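You operate a simulated robot arm through the tools that you are given. There is no shell and no other tool. Be economical: measure what you need, move in short steps, check, and stop when the job is done.

You are at the controls of a simulated two-armed robot. One attempt, no reset.

Task
Take the green block and leave it on the silver drilled plate. Put the pink holder on the sample bench top away on the low shelf of the blue lab bench. Take the green pen from the blue-legged table top and leave it on the teal-legged table top. Fetch the white setting card and set it on the low shelf of the steel work table. Take the oil bottle on the steel work table top and put it away on the top of the drilled table. Pick up the grey lens with one hand, pass it to the other hand and put it on the top of the air unit. Open the third drawer from the top of the blue cabinet. Any order will do. Set down upright: green block, oil bottle.

Only the result counts: the job must be done as asked and must still hold three seconds after the hand-in. Knocking over, shifting, dropping, spilling or breaking anything else fails it.

Robot
Two 7-joint arms with fingered hands on one trunk, on a base that drives. Base frame: it is fixed to the floor where the robot stands at the start and does not move with it; the origin is under the middle of the robot, x ahead of it, y to its left, z up; the surface under the hand at the start is at about z = 860. Lengths are in mm, angles in degrees, forces in N, time in s.
The left shoulder is at the start at [60, 126, 1055], the right one opposite. With the tool pointing down near the work surface each hand reaches from about 380 to 720 mm from the robot's upright axis, wherever it stands, measured 20 degrees to its own side. Places, roughly: green block [750, -250, 1000]; green pen (13x2x2 cm) [400, -1200, 800]; grey lens [-1500, -5250, 750]; low shelf of the blue lab bench [-1200, -3400, 400]; low shelf of the steel work table [-1400, -4900, 300]; oil bottle [-1500, -5000, 750]; pink holder [750, -500, 1000]; silver drilled plate (8x12x2 cm) [800, 100, 900]; teal-legged table top [600, -4800, 700]; third drawer of the blue cabinet [500, 1400, 500]; top of the air unit (93x24 cm) [-3300, -5200, 500]; top of the drilled table (28x23 cm) [-1580, 2500, 720]; white setting card [-1750, -5000, 750]. Payload 2.5 kg a hand.
Tool frame (each hand has its own): the origin (TCP) lies between the finger pads and is the grasp point; the fingertips stand 30 mm ahead of it; z points along the fingers, y is the line along which they close. Largest opening 104 mm; the body of the gripper starts 35 mm behind the TCP. The gripper is a hand of 5 fingers: y runs from the thumb to the fingers, the wrist lies at [-15, -104, -178] in the tool frame.
Orientation is that of the tool frame in the base frame, as a unit quaternion [x, y, z, w]. With the fingers straight down and the wrist toward the robot, the tool's x, y and z point along [0, 1, 0], [1, 0, 0] and [0, 0, -1] of the base frame.

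Tools
- The arms move only by the tool drive_tool. It takes "left_motion", "right_motion" or both (then of equal length, played together; a hand with none holds still); each is a list of rows, each a list of 6 numbers: the turn, a rotation vector about the tool's x, y, z in degrees, then the shift along the tool's x, y, z in cm. In form: [[wx, wy, wz, dx, dy, dz], ...]. A call has 1 to 20 rows; each row is the pose to reach, as a shift and turn from the pose commanded when the call began, along the tool's axes at that moment. Each row takes 0.2 s and may step no farther than 50 mm and 8.6 degrees from the row before; otherwise, the whole call is refused. A pose out of reach is approached as far as the arm can. The call stops where the force on the tool passes 40 N (or 10 N more than at its start, if that is more) or the arm is blocked; 0.2 s more then pass. In this call time passes only in rows, and 0.2 s behind the last. It gives the time, the measured TCP pose, the force on the tool (base axes), the opening and the grip force at its end, in the units of the frame above (readings bear some noise), with the torque about the TCP (base axes, N m) and any sound that the robot's microphone picked up.
- Cameras (640 x 400 px; columns grow to the right, rows downward): "scene" is now at [130.9, -12.6, 1277.1]; the picture's right is [-0.12, -0.99, 0.00], its down [-0.41, 0.05, -0.91] and it looks along [0.90, -0.11, -0.42] (base axes); focal length 252 px, centre (320, 200). "left" rides on the left gripper at [-80, -78, -141] in its tool frame; the picture's right is [-0.78, -0.30, 0.56], its down [0.53, -0.78, 0.33] and it looks along [0.33, 0.56, 0.76] (tool axes); focal length 247 px, centre (320, 200). "right" rides on the right gripper at [80, -78, -141] in its tool frame; the picture's right is [-0.78, 0.30, -0.56], its down [-0.53, -0.78, 0.33] and it looks along [-0.33, 0.56, 0.76] (tool axes); focal length 247 px, centre (320, 200). There is no depth. A picture from a camera that has moved, and an enlarged one, comes with that camera's place and axes in the base frame and with its lens.
- grab_frame(camera): a new picture of that camera. The clock stands still meanwhile.
- move_column(by): slides the trunk up (or, below 0, down) by that many mm; the arms and the scene camera ride with it, the base frame stays. It gives what a move gives, with no picture.
- roll_base(legs): drives the robot by 1 to 6 legs, each [ahead, left, turn to the left] in mm, mm and degrees, along the robot's own axes; the way and the turn of a leg run together, so that a leg with both is an arc; at most 1500 mm and 180 degrees a leg. The arms and the cameras ride along, it lands a little off, and it stops where it bumps. It gives what a move gives.
- curl_fingers(index, middle, ring, little, thumb_bend, thumb_turn, hand): sets how far each is bent, from 0 (flat) to 100 (curled in); at 30 the hand is open as for a grip, at 70 the pads meet at the TCP. One left out holds its place. A second passes; each finger stops where it meets its share of the squeeze, and holds until it gets a number again. It is the only way to open and close the hand. It gives what a move gives, with no picture; readings hold the bend of each and the force on index, middle, ring, little, thumb and palm. thumb_turn goes from beside the hand (0) to across from the fingers (100), as for a grip.
- head_to(pan, tilt): turns the head with the scene camera to pan (to the left, within 86 degrees either way) and tilt (down, from -29 to 69), counted from straight ahead of the robot. It gives what a move gives.
- enlarge(camera, box): a new picture of the part [left, top, right, bottom] of that camera's present view, enlarged. The clock stands still meanwhile.
- job_done(): hands the job in; it is judged then, once.

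Work in short steps. Places have to be worked out from the pictures, the camera data and where the tool is seen: move nearer, look again, correct. Check each grasp and each placing, and mend what went wrong. You have 207 turns and 202 pictures in all, those below and enlarged ones among them. Open the grippers and draw the arms clear of the work before you hand the job in, unless the task says otherwise; then end with one line.

The tools are called after "Emit:" by a JSON object that holds its "api" and its "payload". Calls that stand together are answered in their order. drive_tool: Moves the arms, as the interface text tells. Its arguments: {"type":"object","properties":{"left_motion":{"type":"array","items":{"type":"array","items":{"type":"number"}}},"right_motion":{"type":"array","items":{"type":"array","items":{"type":"number"}}}},"required":[]} The other tools are called the same way: move_column (by) slides the trunk up or down; curl_fingers (index, middle, ring, little, thumb_bend, thumb_turn, hand) moves the fingers one by one; roll_base (legs) drives the base; head_to (pan, tilt) turns the head that bears the scene camera; grab_frame (camera) takes a picture; enlarge (camera, box) takes an enlarged picture of a part of a camera's view; job_done () hands the job in.

At the start:

```text
clock: 0.0
left_position: [378.5, 64.7, 1130.9]
left_tool_rot: [0.707, 0.707, 0.0, 0.0]
left_force: [0.4, -0.8, 0.9]
left_wrist_torque: [0.0, 0.03, -0.01]
left_grip_width: 103.8
left_gripper_force: 0.0
left_shape: jaw
left_bend: [30.0, 30.0, 30.0, 30.0, 30.0, 98.0]
left_finger forces: [0.0, 0.0, 0.1, 0.0, 0.1, 0.0]
right_position: [402.3, -271.9, 1102.0]
right_tool_rot: [0.707, 0.707, 0.0, 0.0]
right_force: [-0.5, 0.3, -0.2]
right_wrist_torque: [0.02, -0.02, 0.02]
right_grip_width: 103.3
right_gripper_force: 0.0
right_shape: jaw
right_bend: [30.0, 30.0, 30.0, 30.0, 30.0, 98.0]
right_finger forces: [0.0, 0.0, 0.1, 0.0, 0.0, 0.0]
trunk travel left (down, up): [-450.0, 490.0]
robot x, y, heading: [-3.8, -0.9, -0.1]
head pan, tilt: [-6.9, 24.5]
```

scene: 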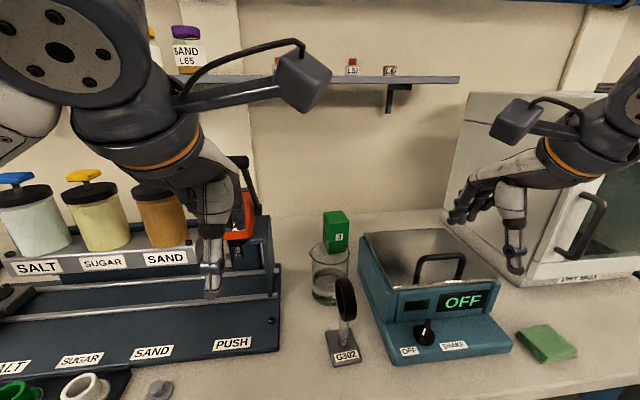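
right: 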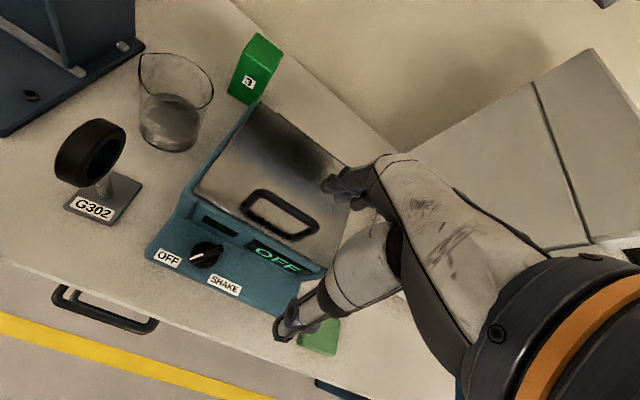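
left: 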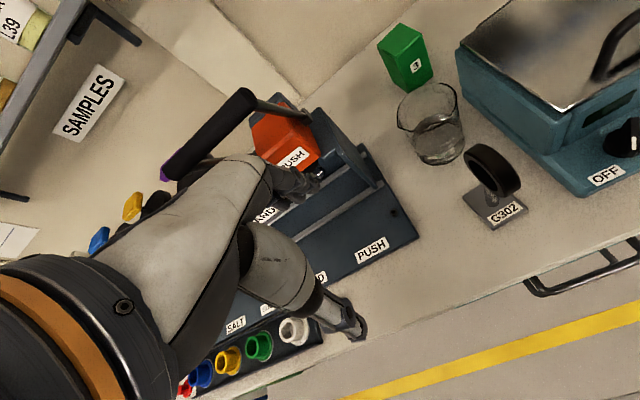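

The first views show the green block standing behind a beaker. I look left and right for the drilled plate and the pink holder.

Emit:
{"api": "head_to", "payload": {"pan": -30, "tilt": 25}}

Emit:
{"api": "grab_frame", "payload": {"camera": "scene"}}

Emit:
{"api": "head_to", "payload": {"pan": 15, "tilt": 25}}

Emit:
{"api": "grab_frame", "payload": {"camera": "scene"}}

```text
clock: 0.9
left_position: [377.5, 63.8, 1129.9]
left_tool_rot: [0.707, 0.707, 0.0, 0.0]
left_force: [1.1, 0.6, -0.8]
left_wrist_torque: [-0.01, -0.01, 0.01]
left_grip_width: 103.7
left_gripper_force: 0.1
left_shape: jaw
left_bend: [30.0, 30.0, 30.0, 30.0, 30.0, 98.0]
left_finger forces: [0.0, 0.0, 0.0, 0.1, 0.1, 0.0]
right_position: [401.7, -271.7, 1101.8]
right_tool_rot: [0.707, 0.708, 0.0, -0.001]
right_force: [1.1, 0.2, -0.1]
right_wrist_torque: [-0.04, 0.01, 0.0]
right_grip_width: 103.6
right_gripper_force: 0.1
right_shape: jaw
right_bend: [30.0, 30.0, 30.0, 30.0, 30.0, 98.0]
right_finger forces: [0.0, 0.0, 0.0, 0.0, 0.0, 0.1]
trunk travel left (down, up): [-450.0, 490.0]
robot x, y, heading: [4.4, 0.9, -0.2]
head pan, tilt: [-30.0, 25.0]
```

```text
198 pictures are left
camera scene: at [119.1, -47.5, 1276.3], right [-0.5, -0.87, 0.0], down [-0.37, 0.21, -0.91], along [0.79, -0.45, -0.42], focal length 252 px, centre (320, 200)
```

scene: 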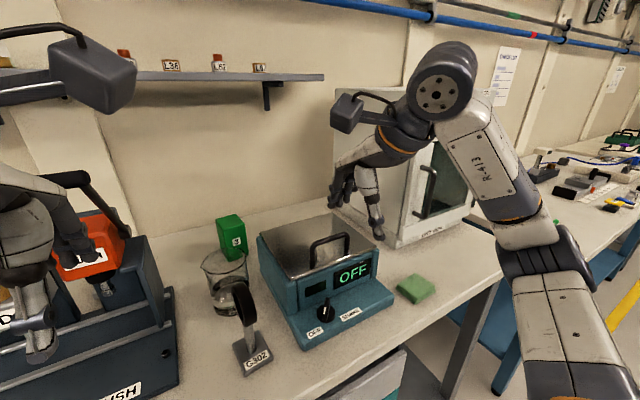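

```text
clock: 2.0
left_position: [379.3, 64.5, 1130.2]
left_tool_rot: [0.707, 0.707, 0.001, 0.0]
left_force: [0.3, -0.9, 0.1]
left_wrist_torque: [-0.01, -0.03, 0.01]
left_grip_width: 103.6
left_gripper_force: 0.1
left_shape: jaw
left_bend: [30.0, 30.0, 30.0, 30.0, 30.0, 98.0]
left_finger forces: [0.0, 0.1, 0.0, 0.0, 0.0, 0.0]
right_position: [401.5, -272.3, 1101.8]
right_tool_rot: [0.708, 0.707, 0.0, 0.0]
right_force: [0.0, 0.4, 0.4]
right_wrist_torque: [0.01, 0.0, 0.01]
right_grip_width: 103.5
right_gripper_force: 0.0
right_shape: jaw
right_bend: [30.0, 30.0, 30.0, 30.0, 30.0, 98.0]
right_finger forces: [0.0, 0.0, 0.0, 0.0, 0.0, 0.0]
trunk travel left (down, up): [-450.0, 490.0]
robot x, y, heading: [0.9, -2.4, 0.1]
head pan, tilt: [15.0, 25.0]
```

```text
197 pictures are left
camera scene: at [128.3, 22.3, 1276.3], right [0.26, -0.97, 0.0], down [-0.41, -0.11, -0.91], along [0.88, 0.23, -0.42], focal length 252 px, centre (320, 200)
```

scene: 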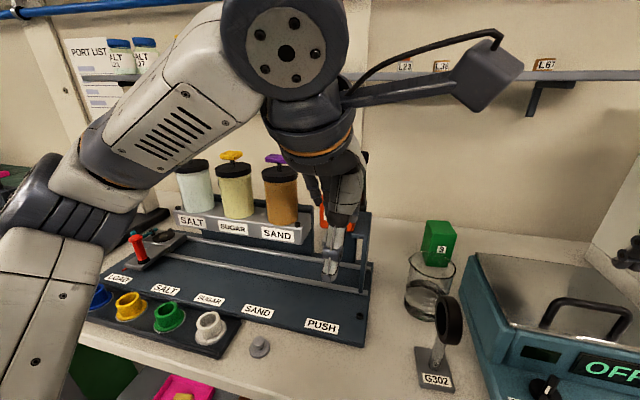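

The place of the drilled plate is hidden behind the left arm. I raise the left hand and move it aside, then look.

Emit:
{"api": "drive_tool", "payload": {"left_motion": [[0, 0, 0, 2, 0, -4], [0, 0, 0, 6, 0, -6], [0, 0, 0, 10, 0, -8], [0, 0, 0, 14, 0, -10], [0, 0, 0, 18, 0, -12], [0, 0, 0, 22, 0, -12]]}}

Emit:
{"api": "head_to", "payload": {"pan": 0, "tilt": 25}}

Emit:
{"api": "grab_frame", "payload": {"camera": "scene"}}

Emit:
{"api": "grab_frame", "payload": {"camera": "left"}}

```text
clock: 3.4
left_position: [378.2, 284.8, 1248.7]
left_tool_rot: [0.707, 0.707, -0.001, 0.0]
left_force: [0.3, -0.2, 0.2]
left_wrist_torque: [0.02, -0.02, 0.0]
left_grip_width: 103.6
left_gripper_force: 0.1
left_shape: jaw
left_bend: [30.0, 30.0, 30.0, 30.0, 30.0, 98.0]
left_finger forces: [0.1, 0.0, 0.0, 0.0, 0.1, 0.0]
right_position: [401.4, -271.2, 1102.5]
right_tool_rot: [0.707, 0.707, 0.001, 0.0]
right_force: [-0.4, -0.1, 0.1]
right_wrist_torque: [-0.03, -0.02, 0.04]
right_grip_width: 103.5
right_gripper_force: 0.1
right_shape: jaw
right_bend: [30.0, 30.0, 30.0, 30.0, 30.0, 98.0]
right_finger forces: [0.1, 0.1, 0.0, 0.0, 0.0, 0.0]
trunk travel left (down, up): [-450.0, 490.0]
robot x, y, heading: [-0.9, -0.7, 0.1]
head pan, tilt: [15.0, 25.0]
```

```text
clock: 4.2
left_position: [377.5, 284.0, 1249.1]
left_tool_rot: [0.707, 0.707, -0.001, 0.0]
left_force: [-0.5, 0.2, -0.3]
left_wrist_torque: [-0.02, 0.02, -0.02]
left_grip_width: 103.6
left_gripper_force: 0.0
left_shape: jaw
left_bend: [30.0, 30.0, 30.0, 30.0, 30.0, 98.0]
left_finger forces: [0.0, 0.0, 0.0, 0.0, 0.1, 0.1]
right_position: [402.4, -271.3, 1102.4]
right_tool_rot: [0.707, 0.707, 0.0, 0.0]
right_force: [0.5, 0.6, -0.8]
right_wrist_torque: [-0.03, 0.01, 0.01]
right_grip_width: 103.7
right_gripper_force: 0.0
right_shape: jaw
right_bend: [30.0, 30.0, 30.0, 30.0, 30.0, 98.0]
right_finger forces: [0.0, 0.0, 0.0, 0.0, 0.0, 0.0]
trunk travel left (down, up): [-450.0, 490.0]
robot x, y, heading: [-0.4, 3.2, -0.1]
head pan, tilt: [0.0, 25.0]
```

```text
196 pictures are left
camera scene: at [131.4, -1.4, 1276.3], right [0.0, -1.0, 0.0], down [-0.42, 0.0, -0.91], along [0.91, 0.0, -0.42], focal length 252 px, centre (320, 200)
```

scene: 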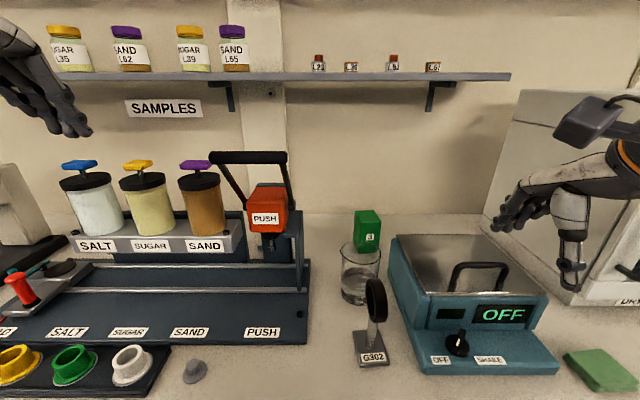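

```text
195 pictures are left
camera left: at [299.6, 203.6, 1389.7], right [-0.3, -0.78, -0.56], down [-0.78, 0.53, -0.33], along [0.56, 0.33, -0.76], focal length 247 px, centre (320, 200)
```

left: 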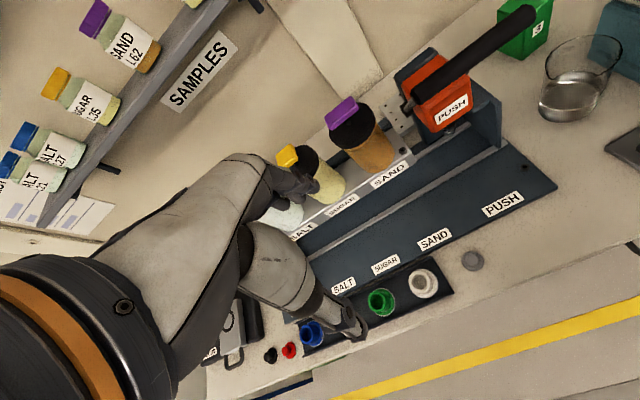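

Something with holes shows beside the lever in the left view. I enlarge it, and also the block region.

Emit:
{"api": "enlarge", "payload": {"camera": "left", "box": [320, 40, 480, 160]}}

Emit:
{"api": "enlarge", "payload": {"camera": "scene", "box": [230, 140, 430, 300]}}

Emit:
{"api": "enlarge", "payload": {"camera": "scene", "box": [380, 160, 640, 330]}}

```text
3.33 times, centred on (400, 100) of left
camera zoom: at [299.6, 203.6, 1389.7], right [-0.3, -0.78, -0.56], down [-0.78, 0.53, -0.33], along [0.56, 0.33, -0.76], focal length 823 px, centre (53, 533)
```

zoom: 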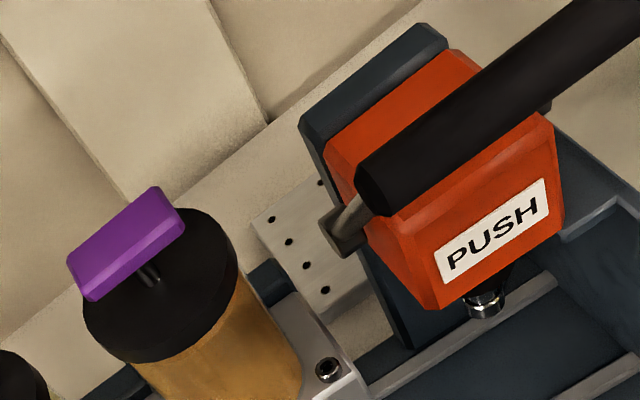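

```text
2.50 times, centred on (330, 220) of scene
camera zoom: at [131.4, -1.4, 1276.3], right [0.0, -1.0, 0.0], down [-0.42, 0.0, -0.91], along [0.91, 0.0, -0.42], focal length 631 px, centre (295, 150)
```

zoom: 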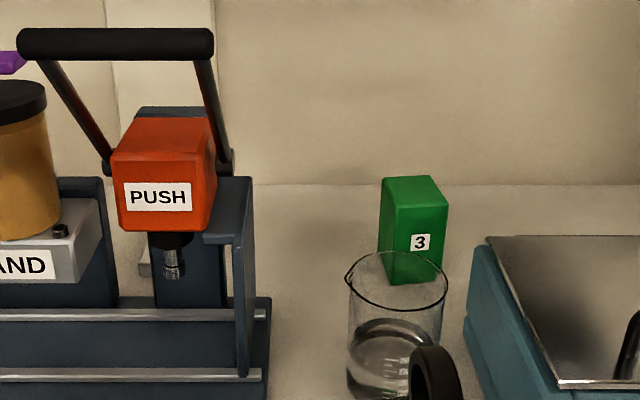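

```text
2.35 times, centred on (510, 245) of scene
camera zoom: at [131.4, -1.4, 1276.3], right [0.0, -1.0, 0.0], down [-0.42, 0.0, -0.91], along [0.91, 0.0, -0.42], focal length 594 px, centre (-127, 94)
```

zoom: 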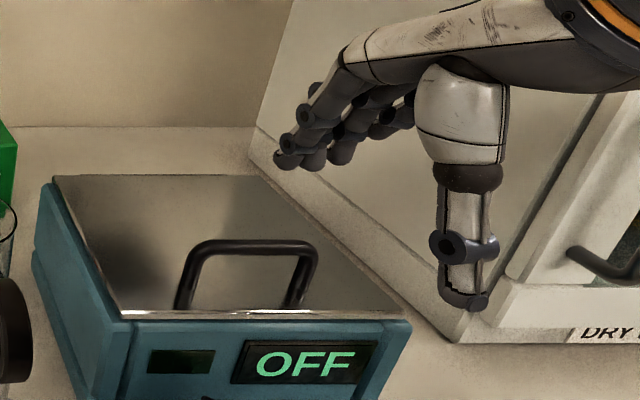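

The plate lies behind the dosing machine at about [755,115,880], and the block stands at about [715,-130]. I raise the trunk to look down over everything and find the pink holder.

Emit:
{"api": "move_column", "payload": {"by": 350}}

Emit:
{"api": "head_to", "payload": {"pan": -20, "tilt": 40}}

Emit:
{"api": "grab_frame", "payload": {"camera": "scene"}}

Emit:
{"api": "grab_frame", "payload": {"camera": "left"}}

Emit:
{"api": "grab_frame", "payload": {"camera": "right"}}

```text
clock: 7.6
left_position: [379.1, 284.2, 1600.0]
left_tool_rot: [0.707, 0.707, 0.0, 0.0]
left_force: [0.3, 0.5, 0.3]
left_wrist_torque: [0.03, -0.07, 0.02]
left_grip_width: 103.8
left_gripper_force: 0.1
left_shape: jaw
left_bend: [30.0, 30.0, 30.0, 30.0, 30.0, 98.0]
left_finger forces: [0.0, 0.1, 0.0, 0.0, 0.1, 0.0]
right_position: [401.4, -271.6, 1451.9]
right_tool_rot: [0.707, 0.707, -0.001, 0.0]
right_force: [0.4, -0.2, 0.6]
right_wrist_torque: [0.0, 0.0, 0.03]
right_grip_width: 103.8
right_gripper_force: 0.1
right_shape: jaw
right_bend: [30.0, 30.0, 30.0, 30.0, 30.0, 98.0]
right_finger forces: [0.1, 0.0, 0.0, 0.1, 0.1, 0.0]
trunk travel left (down, up): [-800.0, 140.0]
robot x, y, heading: [0.6, -0.1, 0.0]
head pan, tilt: [0.0, 25.0]
```

```text
clock: 8.4
left_position: [378.1, 285.2, 1598.8]
left_tool_rot: [0.707, 0.707, 0.0, -0.001]
left_force: [0.7, 0.1, -0.4]
left_wrist_torque: [-0.01, -0.02, 0.02]
left_grip_width: 103.7
left_gripper_force: 0.1
left_shape: jaw
left_bend: [30.0, 30.0, 30.0, 30.0, 30.0, 98.0]
left_finger forces: [0.0, 0.0, 0.0, 0.0, 0.1, 0.0]
right_position: [402.3, -271.2, 1451.5]
right_tool_rot: [0.707, 0.707, 0.0, 0.0]
right_force: [-1.0, 0.2, 0.0]
right_wrist_torque: [-0.02, -0.01, -0.03]
right_grip_width: 103.5
right_gripper_force: 0.0
right_shape: jaw
right_bend: [30.0, 30.0, 30.0, 30.0, 30.0, 98.0]
right_finger forces: [0.0, 0.0, 0.1, 0.1, 0.0, 0.0]
trunk travel left (down, up): [-800.0, 140.0]
robot x, y, heading: [-1.1, -0.6, 0.2]
head pan, tilt: [-20.0, 40.0]
```

```text
191 pictures are left
camera scene: at [119.2, -30.5, 1603.1], right [-0.34, -0.94, 0.0], down [-0.6, 0.22, -0.77], along [0.72, -0.26, -0.64], focal length 252 px, centre (320, 200)
```

scene: 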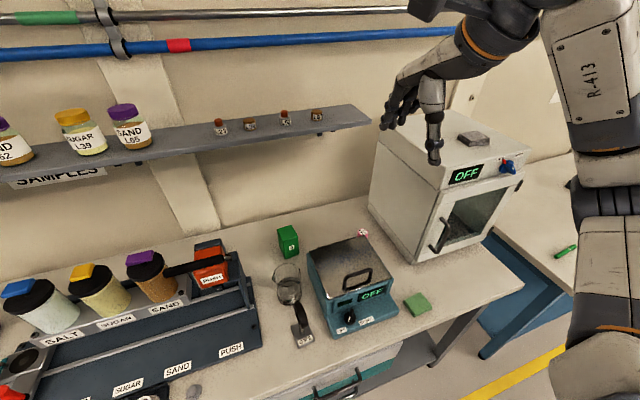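

```text
190 pictures are left
camera left: at [299.6, 203.9, 1739.7], right [-0.3, -0.78, -0.56], down [-0.78, 0.53, -0.33], along [0.56, 0.33, -0.76], focal length 247 px, centre (320, 200)
```

left: 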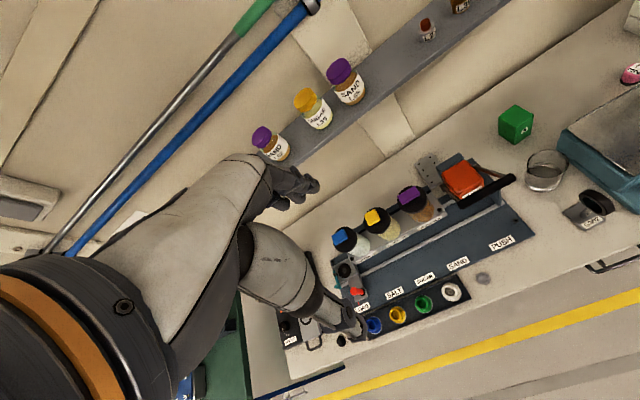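

```text
189 pictures are left
camera right: at [324.6, -192.1, 1593.0], right [0.3, -0.78, 0.56], down [-0.78, -0.53, -0.33], along [0.56, -0.33, -0.76], focal length 247 px, centre (320, 200)
```

right: 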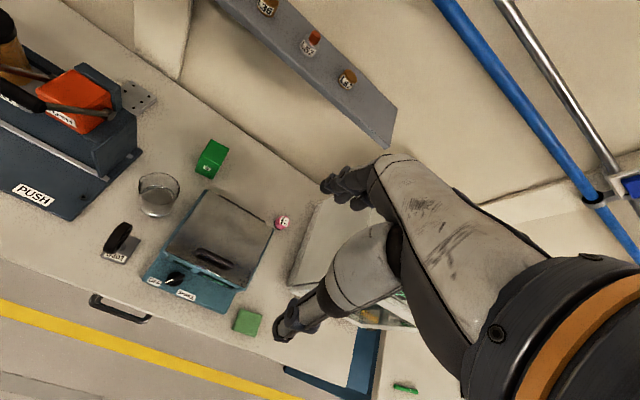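

The pink item appears behind the shaker's right rear corner. I enlarge those views.

Emit:
{"api": "enlarge", "payload": {"camera": "right", "box": [110, 60, 330, 340]}}

Emit:
{"api": "enlarge", "payload": {"camera": "left", "box": [400, 80, 640, 240]}}

Emit:
{"api": "enlarge", "payload": {"camera": "scene", "box": [180, 200, 400, 340]}}

```text
1.43 times, centred on (220, 200) of right
camera zoom: at [324.6, -192.1, 1593.0], right [0.3, -0.78, 0.56], down [-0.78, -0.53, -0.33], along [0.56, -0.33, -0.76], focal length 353 px, centre (463, 200)
```

zoom: 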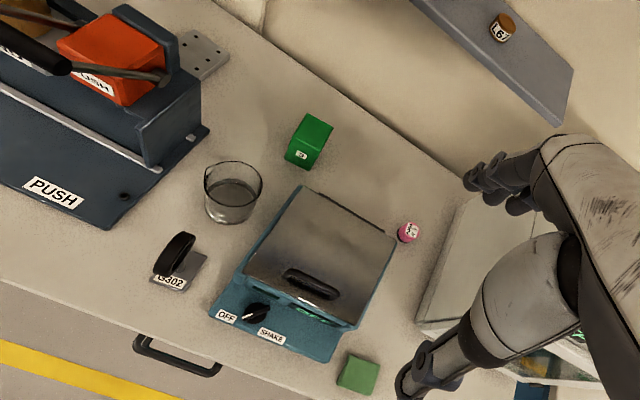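

```text
2.50 times, centred on (520, 160) of left
camera zoom: at [299.6, 203.9, 1739.7], right [-0.3, -0.78, -0.56], down [-0.78, 0.53, -0.33], along [0.56, 0.33, -0.76], focal length 617 px, centre (-180, 300)
```

zoom: 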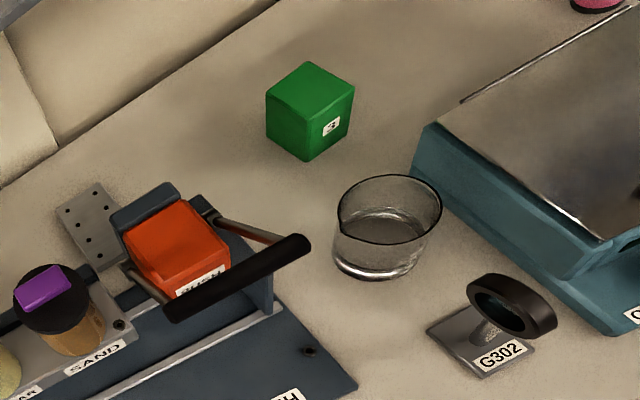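

```text
2.86 times, centred on (290, 270) of scene
camera zoom: at [119.2, -30.5, 1603.1], right [-0.34, -0.94, 0.0], down [-0.6, 0.22, -0.77], along [0.72, -0.26, -0.64], focal length 721 px, centre (406, 0)
```

zoom: 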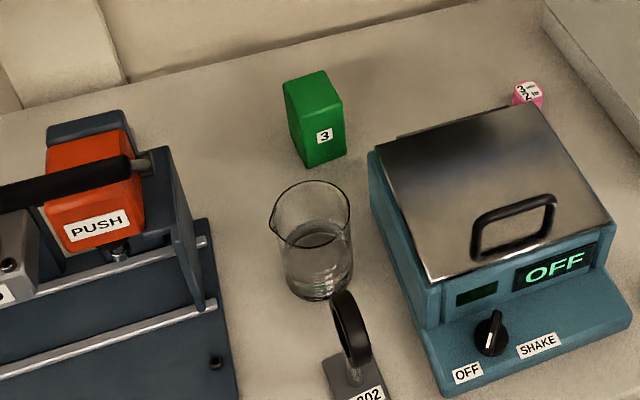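

The pink holder is at about [690,-400]. The block is about 50x50x96, centred near [720,-138]. A shelf at z≈1290 overhangs from about x=757, so I must go in below it. I turn the right hand so that its wrist is on the right, then lower the trunk.

Emit:
{"api": "drive_tool", "payload": {"right_motion": [[0, 0, -8, 1, 0, 0], [0, 0, -16, 2, 0, 0], [0, 0, -24, 3, 0, 0], [0, 0, -32, 4, 0, 0], [0, 0, -40, 6, 0, 0], [0, 0, -48, 8, 0, 0], [0, 0, -56, 10, 0, 0], [0, 0, -64, 11, 0, 0], [0, 0, -72, 12, 0, 0], [0, 0, -80, 13, 0, 0], [0, 0, -85, 13, 0, 0]]}}

Emit:
{"api": "move_column", "payload": {"by": -250}}

Emit:
{"api": "grab_frame", "payload": {"camera": "right"}}

Emit:
{"api": "grab_frame", "payload": {"camera": "scene"}}

```text
clock: 10.8
left_position: [378.7, 285.2, 1598.6]
left_tool_rot: [0.706, 0.708, 0.0, 0.0]
left_force: [-0.5, 0.5, -0.5]
left_wrist_torque: [0.03, 0.03, 0.01]
left_grip_width: 103.7
left_gripper_force: 0.0
left_shape: jaw
left_bend: [30.0, 30.0, 30.0, 30.0, 30.0, 98.0]
left_finger forces: [0.0, 0.0, 0.0, 0.1, 0.0, 0.1]
right_position: [296.2, -81.1, 1453.4]
right_tool_rot: [0.043, 0.999, -0.001, 0.0]
right_force: [1.2, 0.0, 0.2]
right_wrist_torque: [0.01, 0.05, -0.01]
right_grip_width: 104.0
right_gripper_force: 0.0
right_shape: jaw
right_bend: [30.0, 30.0, 30.0, 30.0, 30.0, 98.0]
right_finger forces: [0.1, 0.0, 0.0, 0.0, 0.0, 0.0]
right hand out of reach, approached as far as the arm can: row 6, 7, 8, 9, 10, 11
trunk travel left (down, up): [-800.0, 140.0]
robot x, y, heading: [-0.6, 1.3, -0.2]
head pan, tilt: [-20.0, 40.0]
```

```text
clock: 13.4
left_position: [378.2, 285.3, 1349.8]
left_tool_rot: [0.707, 0.707, 0.0, 0.0]
left_force: [1.1, -1.2, -0.6]
left_wrist_torque: [-0.01, -0.02, -0.01]
left_grip_width: 103.8
left_gripper_force: 0.1
left_shape: jaw
left_bend: [30.0, 30.0, 30.0, 30.0, 30.0, 98.0]
left_finger forces: [0.0, 0.1, 0.1, 0.1, 0.0, 0.0]
right_position: [296.6, -82.3, 1201.5]
right_tool_rot: [0.044, 0.999, 0.0, 0.001]
right_force: [0.0, 0.0, -0.2]
right_wrist_torque: [0.02, -0.05, 0.04]
right_grip_width: 103.8
right_gripper_force: 0.0
right_shape: jaw
right_bend: [30.0, 30.0, 30.0, 30.0, 30.0, 98.0]
right_finger forces: [0.0, 0.1, 0.0, 0.0, 0.1, 0.0]
trunk travel left (down, up): [-550.0, 390.0]
robot x, y, heading: [-0.4, -1.7, -0.1]
head pan, tilt: [-20.0, 40.0]
```

```text
185 pictures are left
camera right: at [209.6, -152.9, 1343.5], right [0.8, 0.23, 0.56], down [0.46, -0.82, -0.33], along [0.38, 0.52, -0.76], focal length 247 px, centre (320, 200)
```

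right: 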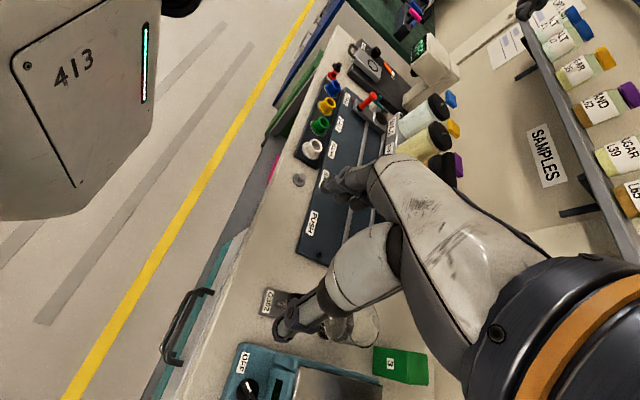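

```text
184 pictures are left
camera scene: at [119.1, -30.6, 1353.0], right [-0.34, -0.94, 0.0], down [-0.6, 0.22, -0.77], along [0.72, -0.26, -0.64], focal length 252 px, centre (320, 200)
```

scene: 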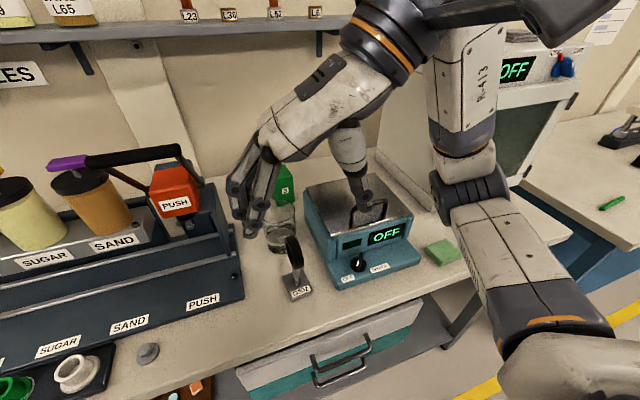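

The hand turned but drifted short. I now extend forward in steps while tilting the fingers ahead, watching the reached pose.

Emit:
{"api": "drive_tool", "payload": {"right_motion": [[0, -5, 0, -4, 0, 0], [0, -10, 0, -8, 0, 0], [0, -15, 0, -12, 0, 0], [0, -20, 0, -16, 0, 0], [0, -25, 0, -20, 0, 0], [0, -30, 0, -24, 0, 0]]}}

```text
clock: 14.8
left_position: [378.5, 283.9, 1349.0]
left_tool_rot: [0.707, 0.707, 0.0, 0.0]
left_force: [-0.6, 0.1, 0.7]
left_wrist_torque: [0.01, -0.01, -0.01]
left_grip_width: 103.8
left_gripper_force: 0.1
left_shape: jaw
left_bend: [30.0, 30.0, 30.0, 30.0, 30.0, 98.0]
left_finger forces: [0.0, 0.1, 0.1, 0.0, 0.0, 0.0]
right_position: [281.6, -65.4, 1212.0]
right_tool_rot: [0.046, 0.973, -0.01, 0.225]
right_force: [-0.5, -0.7, 0.1]
right_wrist_torque: [-0.01, -0.02, 0.05]
right_grip_width: 103.8
right_gripper_force: 0.0
right_shape: jaw
right_bend: [30.0, 30.0, 30.0, 30.0, 30.0, 98.0]
right_finger forces: [0.1, 0.1, 0.0, 0.0, 0.1, 0.1]
right hand out of reach, approached as far as the arm can: row 1, 2, 3, 4, 5, 6
trunk travel left (down, up): [-550.0, 390.0]
robot x, y, heading: [0.6, 3.1, 0.1]
head pan, tilt: [-20.0, 40.0]
```

Turning the wrist sideways hits arm limits. I go back to the wrist-behind orientation and look down to see how much room there is to drive closer to the bench.

Emit:
{"api": "drive_tool", "payload": {"right_motion": [[0, 7, 0, 0, 0, 0], [0, 14, 0, 0, 0, 0], [0, 20, 0, 0, 0, 0], [0, 26, 0, 0, 0, 0]]}}

Emit:
{"api": "drive_tool", "payload": {"right_motion": [[0, 0, 8, -1, -1, 0], [0, 0, 16, -2, -2, 0], [0, 0, 24, -3, -3, 0], [0, 0, 32, -5, -5, 0], [0, 0, 40, -7, -6, 0], [0, 0, 48, -9, -8, 0], [0, 0, 56, -11, -10, 0], [0, 0, 64, -12, -11, 0], [0, 0, 72, -13, -12, 0], [0, 0, 80, -13, -12, 0], [0, 0, 85, -13, -12, 0]]}}

Emit:
{"api": "head_to", "payload": {"pan": 0, "tilt": 69}}

Emit:
{"api": "grab_frame", "payload": {"camera": "scene"}}

```text
clock: 15.8
left_position: [377.5, 285.1, 1349.4]
left_tool_rot: [0.708, 0.707, 0.0, 0.0]
left_force: [-0.4, -0.8, 0.8]
left_wrist_torque: [-0.04, -0.01, -0.01]
left_grip_width: 103.7
left_gripper_force: 0.0
left_shape: jaw
left_bend: [30.0, 30.0, 30.0, 30.0, 30.0, 98.0]
left_finger forces: [0.0, 0.1, 0.0, 0.0, 0.1, 0.0]
right_position: [278.2, -69.7, 1221.6]
right_tool_rot: [0.047, 0.999, 0.0, -0.001]
right_force: [-0.3, 0.3, 0.5]
right_wrist_torque: [0.01, 0.02, 0.02]
right_grip_width: 103.8
right_gripper_force: 0.0
right_shape: jaw
right_bend: [30.0, 30.0, 30.0, 30.0, 30.0, 98.0]
right_finger forces: [0.1, 0.0, 0.0, 0.0, 0.0, 0.1]
trunk travel left (down, up): [-550.0, 390.0]
robot x, y, heading: [0.7, -0.2, 0.1]
head pan, tilt: [-20.0, 40.0]
```

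```text
clock: 18.2
left_position: [377.7, 284.8, 1349.4]
left_tool_rot: [0.707, 0.708, 0.001, 0.0]
left_force: [0.1, 0.0, 0.1]
left_wrist_torque: [-0.01, 0.0, -0.02]
left_grip_width: 103.5
left_gripper_force: 0.0
left_shape: jaw
left_bend: [30.0, 30.0, 30.0, 30.0, 30.0, 98.0]
left_finger forces: [0.1, 0.0, 0.1, 0.0, 0.0, 0.0]
right_position: [397.4, -201.8, 1222.6]
right_tool_rot: [0.71, 0.704, 0.0, -0.001]
right_force: [-0.2, -0.2, 0.3]
right_wrist_torque: [0.01, 0.01, -0.02]
right_grip_width: 103.7
right_gripper_force: 0.0
right_shape: jaw
right_bend: [30.0, 30.0, 30.0, 30.0, 30.0, 98.0]
right_finger forces: [0.1, 0.1, 0.0, 0.0, 0.1, 0.0]
trunk travel left (down, up): [-550.0, 390.0]
robot x, y, heading: [0.3, 2.2, -0.2]
head pan, tilt: [-20.0, 40.0]
```

```text
clock: 19.1
left_position: [377.9, 285.4, 1348.5]
left_tool_rot: [0.707, 0.707, 0.0, -0.001]
left_force: [0.2, 0.2, -0.3]
left_wrist_torque: [0.01, 0.01, -0.05]
left_grip_width: 103.8
left_gripper_force: 0.0
left_shape: jaw
left_bend: [30.0, 30.0, 30.0, 30.0, 30.0, 98.0]
left_finger forces: [0.0, 0.0, 0.0, 0.0, 0.0, 0.0]
right_position: [397.6, -201.9, 1224.0]
right_tool_rot: [0.71, 0.704, 0.0, -0.001]
right_force: [0.1, 0.5, -1.1]
right_wrist_torque: [-0.01, -0.03, 0.0]
right_grip_width: 104.0
right_gripper_force: 0.0
right_shape: jaw
right_bend: [30.0, 30.0, 30.0, 30.0, 30.0, 98.0]
right_finger forces: [0.0, 0.0, 0.1, 0.1, 0.1, 0.0]
trunk travel left (down, up): [-550.0, 390.0]
robot x, y, heading: [-0.8, -1.6, -0.1]
head pan, tilt: [0.0, 68.8]
```

```text
183 pictures are left
camera scene: at [95.3, -1.5, 1316.9], right [0.0, -1.0, 0.0], down [-0.93, 0.0, -0.36], along [0.36, 0.0, -0.93], focal length 252 px, centre (320, 200)
```

scene: 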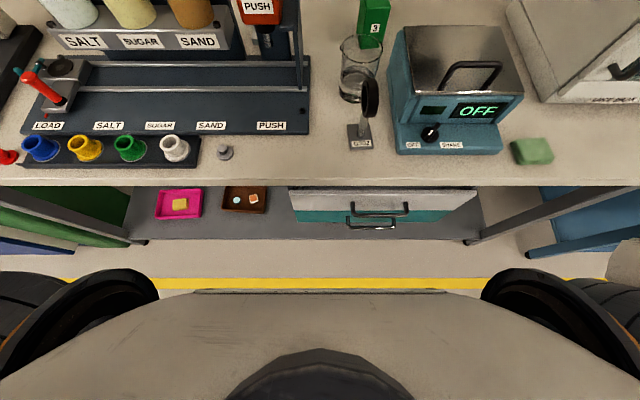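

There is about 60 to 80 mm of room in front of the base. I drive 60 mm ahead and 100 mm left, which brings the block into the right arm's range.

Emit:
{"api": "roll_base", "payload": {"legs": [[60, 100, 0]]}}

Emit:
{"api": "drive_tool", "payload": {"right_motion": [[0, 0, 0, 2, 4, 0], [0, 0, 0, 4, 8, 0], [0, 0, 0, 6, 12, 0]]}}

Emit:
{"api": "head_to", "payload": {"pan": -15, "tilt": 40}}

Emit:
{"api": "grab_frame", "payload": {"camera": "right"}}

Emit:
{"api": "grab_frame", "payload": {"camera": "scene"}}

```text
clock: 20.4
left_position: [438.7, 387.1, 1348.3]
left_tool_rot: [0.707, 0.707, 0.0, 0.0]
left_force: [-0.2, 0.6, 0.6]
left_wrist_torque: [-0.03, 0.01, -0.01]
left_grip_width: 103.5
left_gripper_force: 0.1
left_shape: jaw
left_bend: [30.0, 30.0, 30.0, 30.0, 30.0, 98.0]
left_finger forces: [0.0, 0.0, 0.1, 0.0, 0.0, 0.0]
right_position: [457.2, -99.1, 1222.9]
right_tool_rot: [0.709, 0.705, 0.0, 0.0]
right_force: [0.0, 0.8, -0.1]
right_wrist_torque: [0.0, 0.03, 0.02]
right_grip_width: 103.8
right_gripper_force: 0.0
right_shape: jaw
right_bend: [30.0, 30.0, 30.0, 30.0, 30.0, 98.0]
right_finger forces: [0.1, 0.0, 0.0, 0.0, 0.0, 0.0]
trunk travel left (down, up): [-550.0, 390.0]
robot x, y, heading: [64.2, 103.2, -0.1]
head pan, tilt: [0.0, 68.8]
```

```text
clock: 21.1
left_position: [438.1, 386.9, 1348.9]
left_tool_rot: [0.707, 0.707, -0.001, -0.001]
left_force: [-0.2, 1.1, -0.4]
left_wrist_torque: [-0.05, 0.01, 0.02]
left_grip_width: 103.7
left_gripper_force: 0.1
left_shape: jaw
left_bend: [30.0, 30.0, 30.0, 30.0, 30.0, 98.0]
left_finger forces: [0.1, 0.0, 0.0, 0.1, 0.0, 0.0]
right_position: [577.9, -40.2, 1223.2]
right_tool_rot: [0.71, 0.705, -0.001, -0.001]
right_force: [-1.0, 0.9, 0.4]
right_wrist_torque: [-0.02, 0.0, -0.03]
right_grip_width: 103.7
right_gripper_force: 0.1
right_shape: jaw
right_bend: [30.0, 30.0, 30.0, 30.0, 30.0, 98.0]
right_finger forces: [0.0, 0.1, 0.1, 0.1, 0.1, 0.0]
trunk travel left (down, up): [-550.0, 390.0]
robot x, y, heading: [56.2, 101.6, 0.0]
head pan, tilt: [0.0, 68.8]
```

```text
clock: 22.1
left_position: [437.7, 386.3, 1348.0]
left_tool_rot: [0.707, 0.707, 0.0, 0.0]
left_force: [0.5, 0.0, 0.2]
left_wrist_torque: [-0.01, 0.0, -0.02]
left_grip_width: 104.0
left_gripper_force: 0.1
left_shape: jaw
left_bend: [30.0, 30.0, 30.0, 30.0, 30.0, 98.0]
left_finger forces: [0.1, 0.0, 0.0, 0.0, 0.0, 0.0]
right_position: [577.5, -41.3, 1222.9]
right_tool_rot: [0.709, 0.705, 0.0, -0.001]
right_force: [-0.5, 0.4, 0.5]
right_wrist_torque: [0.01, -0.01, 0.01]
right_grip_width: 103.9
right_gripper_force: 0.1
right_shape: jaw
right_bend: [30.0, 30.0, 30.0, 30.0, 30.0, 98.0]
right_finger forces: [0.0, 0.0, 0.0, 0.0, 0.1, 0.1]
trunk travel left (down, up): [-550.0, 390.0]
robot x, y, heading: [56.6, 102.7, -0.0]
head pan, tilt: [-15.0, 40.0]
```

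```text
182 pictures are left
camera right: at [500.2, 38.8, 1363.3], right [0.29, -0.78, 0.56], down [-0.78, -0.53, -0.33], along [0.55, -0.34, -0.76], focal length 247 px, centre (320, 200)
```

right: 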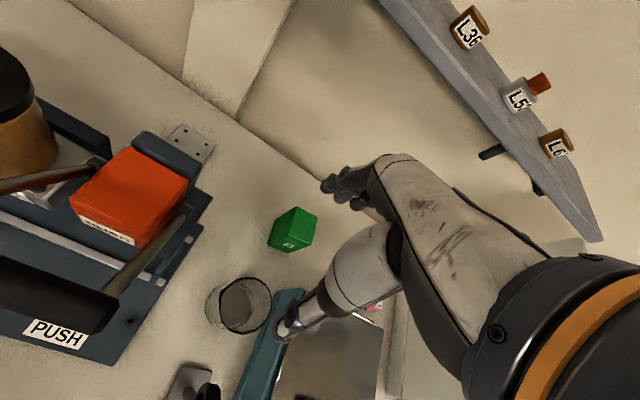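

```text
181 pictures are left
camera scene: at [181.0, 78.1, 1352.9], right [-0.26, -0.97, 0.0], down [-0.62, 0.17, -0.77], along [0.74, -0.2, -0.64], focal length 252 px, centre (320, 200)
```

scene: 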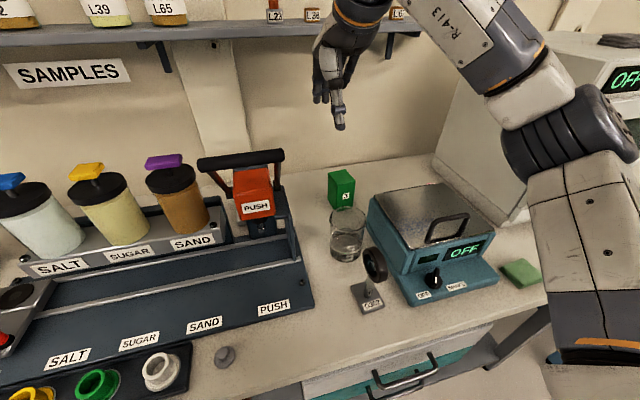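

Good overhead view; I enlarge the block and the plate to measure both.

Emit:
{"api": "enlarge", "payload": {"camera": "right", "box": [160, 100, 360, 340]}}

Emit:
{"api": "enlarge", "payload": {"camera": "right", "box": [80, 100, 240, 220]}}

```text
1.67 times, centred on (260, 220) of right
camera zoom: at [500.2, 38.8, 1363.3], right [0.29, -0.78, 0.56], down [-0.78, -0.53, -0.33], along [0.55, -0.34, -0.76], focal length 412 px, centre (420, 167)
```

zoom: 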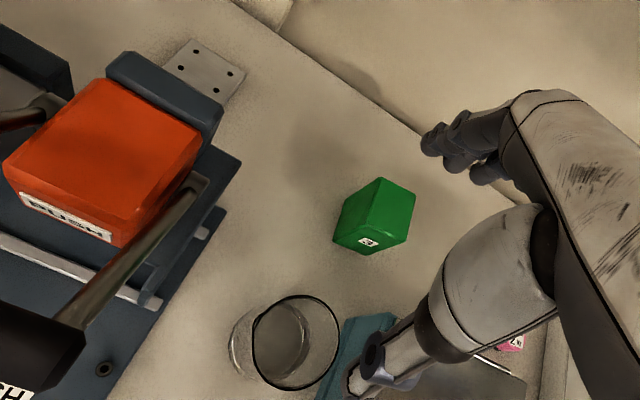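

```text
3.33 times, centred on (160, 160) of right
camera zoom: at [500.2, 38.8, 1363.3], right [0.29, -0.78, 0.56], down [-0.78, -0.53, -0.33], along [0.55, -0.34, -0.76], focal length 823 px, centre (853, 333)
```

zoom: 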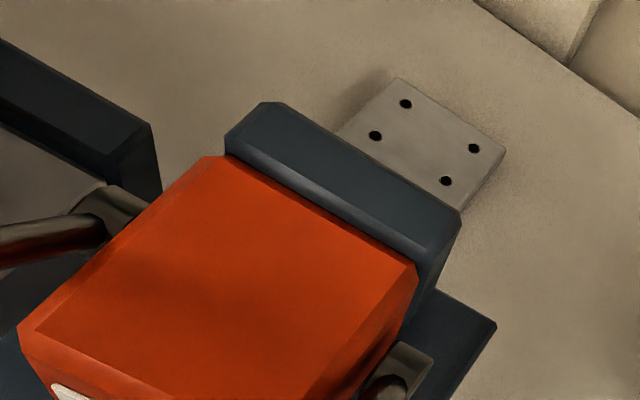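

The plate spans about x 695–815, y 90–168, right behind the machine column (back at x≈700, top z≈990). The lever bar is at x=490, z≈1180, y 46–155. I will grasp with the hand rolled 45° from the right so that the forearm passes right of the lever. First I strafe right and check how much room there is ahead.

Emit:
{"api": "roll_base", "payload": {"legs": [[0, -150, 0]]}}

Emit:
{"api": "drive_tool", "payload": {"right_motion": [[0, 7.5, 0, 0, -1, 0], [0, 15, 0, 0, -2, 0], [0, 22.5, 0, 0, -3, 0], [0, 30, 0, 0, -3, 0], [0, 37.5, 0, 0, -3, 0], [0, 45, 0, 0, -3, 0]]}}

Emit:
{"api": "head_to", "payload": {"pan": 0, "tilt": 69}}

Emit:
{"api": "grab_frame", "payload": {"camera": "scene"}}

Emit:
{"api": "grab_frame", "payload": {"camera": "left"}}

```text
clock: 23.4
left_position: [438.7, 238.8, 1349.5]
left_tool_rot: [0.707, 0.707, 0.0, 0.0]
left_force: [0.1, -0.5, -0.3]
left_wrist_torque: [0.02, -0.01, 0.0]
left_grip_width: 103.6
left_gripper_force: 0.0
left_shape: jaw
left_bend: [30.0, 30.0, 30.0, 30.0, 30.0, 98.0]
left_finger forces: [0.0, 0.0, 0.0, 0.0, 0.0, 0.0]
right_position: [577.7, -188.4, 1221.2]
right_tool_rot: [0.71, 0.704, -0.001, -0.001]
right_force: [-0.4, 1.1, -0.2]
right_wrist_torque: [0.04, -0.01, -0.01]
right_grip_width: 104.2
right_gripper_force: 0.0
right_shape: jaw
right_bend: [30.0, 30.0, 30.0, 30.0, 30.0, 98.0]
right_finger forces: [0.0, 0.0, 0.1, 0.1, 0.0, 0.0]
trunk travel left (down, up): [-550.0, 390.0]
robot x, y, heading: [61.1, -44.2, -0.3]
head pan, tilt: [-15.0, 40.0]
```

```text
clock: 24.8
left_position: [436.7, 238.8, 1348.9]
left_tool_rot: [0.707, 0.707, 0.0, 0.0]
left_force: [0.2, 0.4, 0.2]
left_wrist_torque: [-0.05, 0.01, -0.04]
left_grip_width: 103.6
left_gripper_force: 0.0
left_shape: jaw
left_bend: [30.0, 30.0, 30.0, 30.0, 30.0, 98.0]
left_finger forces: [0.0, 0.1, 0.0, 0.1, 0.0, 0.0]
right_position: [546.7, -187.5, 1222.5]
right_tool_rot: [0.655, 0.651, 0.272, -0.27]
right_force: [-0.2, -0.2, -0.4]
right_wrist_torque: [-0.01, 0.0, -0.01]
right_grip_width: 103.9
right_gripper_force: 0.0
right_shape: jaw
right_bend: [30.0, 30.0, 30.0, 30.0, 30.0, 98.0]
right_finger forces: [0.0, 0.0, 0.0, 0.0, 0.1, 0.1]
trunk travel left (down, up): [-550.0, 390.0]
robot x, y, heading: [59.8, -46.2, 0.2]
head pan, tilt: [-15.0, 40.0]
```

```text
clock: 25.8
left_position: [437.5, 240.6, 1348.5]
left_tool_rot: [0.708, 0.707, 0.0, 0.0]
left_force: [-0.5, -0.8, 0.3]
left_wrist_torque: [0.0, 0.01, -0.03]
left_grip_width: 103.7
left_gripper_force: 0.0
left_shape: jaw
left_bend: [30.0, 30.0, 30.0, 30.0, 30.0, 98.0]
left_finger forces: [0.0, 0.0, 0.0, 0.0, 0.0, 0.1]
right_position: [547.1, -187.4, 1222.1]
right_tool_rot: [0.656, 0.651, 0.271, -0.27]
right_force: [1.8, -0.3, 0.6]
right_wrist_torque: [0.03, -0.01, 0.01]
right_grip_width: 103.8
right_gripper_force: 0.1
right_shape: jaw
right_bend: [30.0, 30.0, 30.0, 30.0, 30.0, 98.0]
right_finger forces: [0.0, 0.0, 0.0, 0.0, 0.0, 0.0]
trunk travel left (down, up): [-550.0, 390.0]
robot x, y, heading: [56.6, -47.0, 0.1]
head pan, tilt: [0.0, 68.8]
```

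```text
178 pictures are left
camera scene: at [154.9, -46.8, 1316.9], right [0.0, -1.0, 0.0], down [-0.93, 0.0, -0.36], along [0.36, 0.0, -0.93], focal length 252 px, centre (320, 200)
```

scene: 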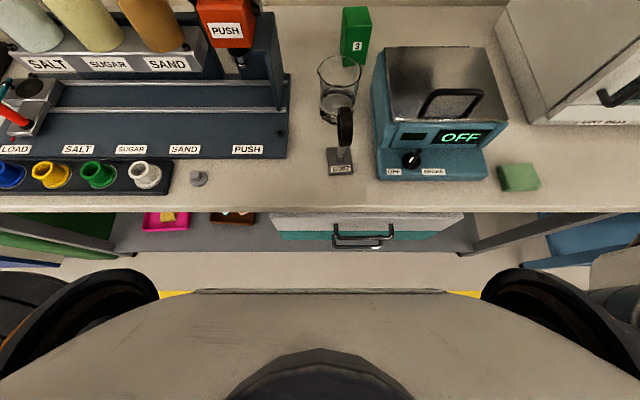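

```text
177 pictures are left
camera left: at [359.1, 158.6, 1489.7], right [-0.3, -0.78, -0.56], down [-0.78, 0.53, -0.33], along [0.56, 0.33, -0.76], focal length 247 px, centre (320, 200)
```

left: 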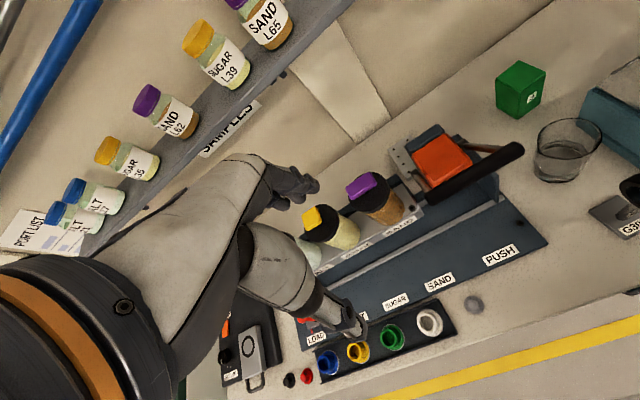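

The roll was reached. I lower the trunk a little and bring the right hand to a pre-grasp point up and to the right of the block, with a small yaw to match the block.

Emit:
{"api": "move_column", "payload": {"by": -60}}

Emit:
{"api": "drive_tool", "payload": {"right_motion": [[1, 0, -1, 0, 4, 0], [2, 0, -2, 0, 8, 0], [3, 0, -3, 0, 12, 0], [4, 0, -4, -2, 16, 1.5], [5, 0, -5, -5, 17, 3], [5.6, 0, -5.6, -8, 17, 4.5], [5.6, 0, -5.6, -10.5, 17, 6.5], [5.6, 0, -5.6, -12.2, 17, 7.8]]}}

Emit:
{"api": "head_to", "payload": {"pan": -10, "tilt": 35}}

Emit:
{"api": "grab_frame", "payload": {"camera": "scene"}}

Emit:
{"api": "grab_frame", "payload": {"camera": "right"}}

```text
clock: 26.8
left_position: [437.3, 240.2, 1289.2]
left_tool_rot: [0.707, 0.708, 0.0, 0.0]
left_force: [0.5, 0.0, 0.3]
left_wrist_torque: [-0.01, 0.02, 0.01]
left_grip_width: 103.6
left_gripper_force: 0.1
left_shape: jaw
left_bend: [30.0, 30.0, 30.0, 30.0, 30.0, 98.0]
left_finger forces: [0.1, 0.1, 0.0, 0.0, 0.0, 0.0]
right_position: [547.7, -188.6, 1160.8]
right_tool_rot: [0.656, 0.651, 0.271, -0.27]
right_force: [0.2, 0.0, 0.6]
right_wrist_torque: [0.0, 0.01, 0.02]
right_grip_width: 104.2
right_gripper_force: 0.1
right_shape: jaw
right_bend: [30.0, 30.0, 30.0, 30.0, 30.0, 98.0]
right_finger forces: [0.0, 0.0, 0.1, 0.0, 0.1, 0.1]
trunk travel left (down, up): [-490.0, 450.0]
robot x, y, heading: [61.9, -45.9, -0.1]
head pan, tilt: [0.0, 68.8]
```

```text
clock: 28.6
left_position: [437.6, 238.9, 1288.3]
left_tool_rot: [0.707, 0.707, 0.0, 0.0]
left_force: [-0.5, -1.0, 0.0]
left_wrist_torque: [0.02, -0.01, 0.01]
left_grip_width: 103.7
left_gripper_force: 0.0
left_shape: jaw
left_bend: [30.0, 30.0, 30.0, 30.0, 30.0, 98.0]
left_finger forces: [0.1, 0.0, 0.0, 0.0, 0.0, 0.0]
right_position: [703.0, -209.5, 1038.6]
right_tool_rot: [0.609, 0.694, 0.253, -0.289]
right_force: [0.5, -0.6, 0.3]
right_wrist_torque: [0.02, 0.01, -0.01]
right_grip_width: 104.1
right_gripper_force: 0.2
right_shape: jaw
right_bend: [30.0, 30.0, 30.0, 30.0, 30.0, 98.0]
right_finger forces: [0.0, 0.1, 0.1, 0.0, 0.0, 0.1]
right hand out of reach, approached as far as the arm can: row 5, 6, 7, 8
trunk travel left (down, up): [-490.0, 450.0]
robot x, y, heading: [60.7, -44.9, 0.2]
head pan, tilt: [0.0, 68.8]
```

```text
clock: 29.6
left_position: [437.5, 239.6, 1288.9]
left_tool_rot: [0.708, 0.707, 0.0, 0.001]
left_force: [1.0, -0.5, 0.2]
left_wrist_torque: [-0.02, -0.03, 0.0]
left_grip_width: 104.1
left_gripper_force: 0.0
left_shape: jaw
left_bend: [30.0, 30.0, 30.0, 30.0, 30.0, 98.0]
left_finger forces: [0.0, 0.0, 0.0, 0.1, 0.0, 0.0]
right_position: [702.9, -206.9, 1039.6]
right_tool_rot: [0.61, 0.694, 0.252, -0.288]
right_force: [0.3, -0.1, -0.2]
right_wrist_torque: [0.0, 0.02, 0.02]
right_grip_width: 104.1
right_gripper_force: 0.1
right_shape: jaw
right_bend: [30.0, 30.0, 30.0, 30.0, 30.0, 98.0]
right_finger forces: [0.0, 0.0, 0.0, 0.1, 0.0, 0.0]
trunk travel left (down, up): [-490.0, 450.0]
robot x, y, heading: [60.8, -46.1, 0.0]
head pan, tilt: [-10.0, 35.0]
```

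```text
176 pictures are left
camera scene: at [185.6, -62.0, 1300.5], right [-0.17, -0.98, 0.0], down [-0.57, 0.1, -0.82], along [0.81, -0.14, -0.57], focal length 252 px, centre (320, 200)
```

scene: 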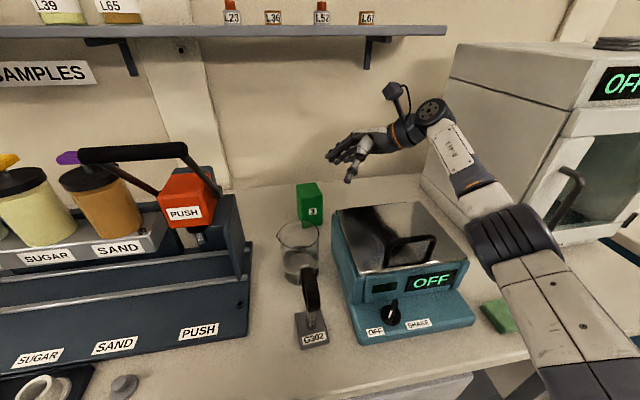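

```text
175 pictures are left
camera right: at [632.5, -261.4, 1195.4], right [0.42, -0.9, -0.16], down [-0.75, -0.24, -0.61], along [0.51, 0.37, -0.78], focal length 247 px, centre (320, 200)
```

right: 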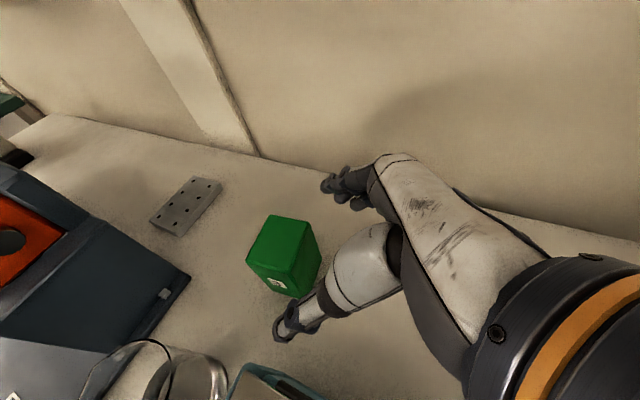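

The plate is now fully visible: x 698–814, y 81–161. I enlarge the block from this camera.

Emit:
{"api": "enlarge", "payload": {"camera": "right", "box": [220, 190, 380, 310]}}

Emit:
{"api": "enlarge", "payload": {"camera": "scene", "box": [260, 120, 420, 240]}}

```text
3.33 times, centred on (300, 250) of right
camera zoom: at [632.5, -261.4, 1195.4], right [0.42, -0.9, -0.16], down [-0.75, -0.24, -0.61], along [0.51, 0.37, -0.78], focal length 823 px, centre (387, 33)
```

zoom: 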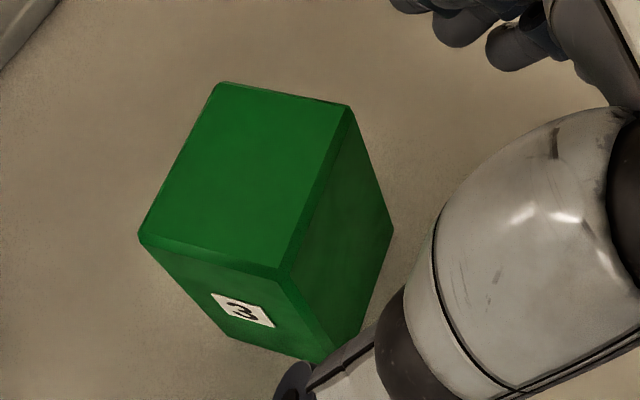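

```text
3.33 times, centred on (340, 180) of scene
camera zoom: at [185.6, -62.0, 1300.5], right [-0.17, -0.98, 0.0], down [-0.57, 0.1, -0.82], along [0.81, -0.14, -0.57], focal length 841 px, centre (253, 267)
```

zoom: 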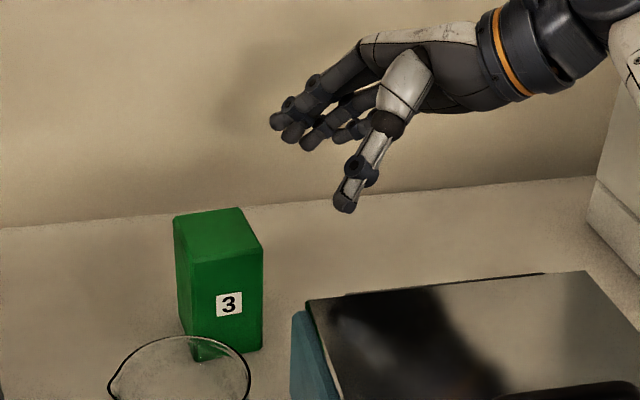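

The block is about 42 (y) by 60 (x), centred near [719,-128], with yaw near 2°. The arm was at its reach limit, so I drive ahead 45 mm more and read the pose.

Emit:
{"api": "roll_base", "payload": {"legs": [[45, 0, 0]]}}

```text
clock: 30.5
left_position: [481.4, 240.0, 1287.8]
left_tool_rot: [0.707, 0.707, 0.0, -0.001]
left_force: [1.0, 0.4, -0.5]
left_wrist_torque: [-0.03, 0.02, 0.0]
left_grip_width: 103.8
left_gripper_force: 0.0
left_shape: jaw
left_bend: [30.0, 30.0, 30.0, 30.0, 30.0, 98.0]
left_finger forces: [0.0, 0.0, 0.1, 0.0, 0.1, 0.0]
right_position: [748.1, -207.4, 1039.6]
right_tool_rot: [0.608, 0.695, 0.253, -0.289]
right_force: [0.7, -0.7, 0.1]
right_wrist_torque: [0.03, 0.02, 0.03]
right_grip_width: 104.2
right_gripper_force: 0.1
right_shape: jaw
right_bend: [30.0, 30.0, 30.0, 30.0, 30.0, 98.0]
right_finger forces: [0.1, 0.0, 0.0, 0.0, 0.0, 0.0]
trunk travel left (down, up): [-490.0, 450.0]
robot x, y, heading: [103.1, -44.5, -0.1]
head pan, tilt: [-10.0, 35.0]
```

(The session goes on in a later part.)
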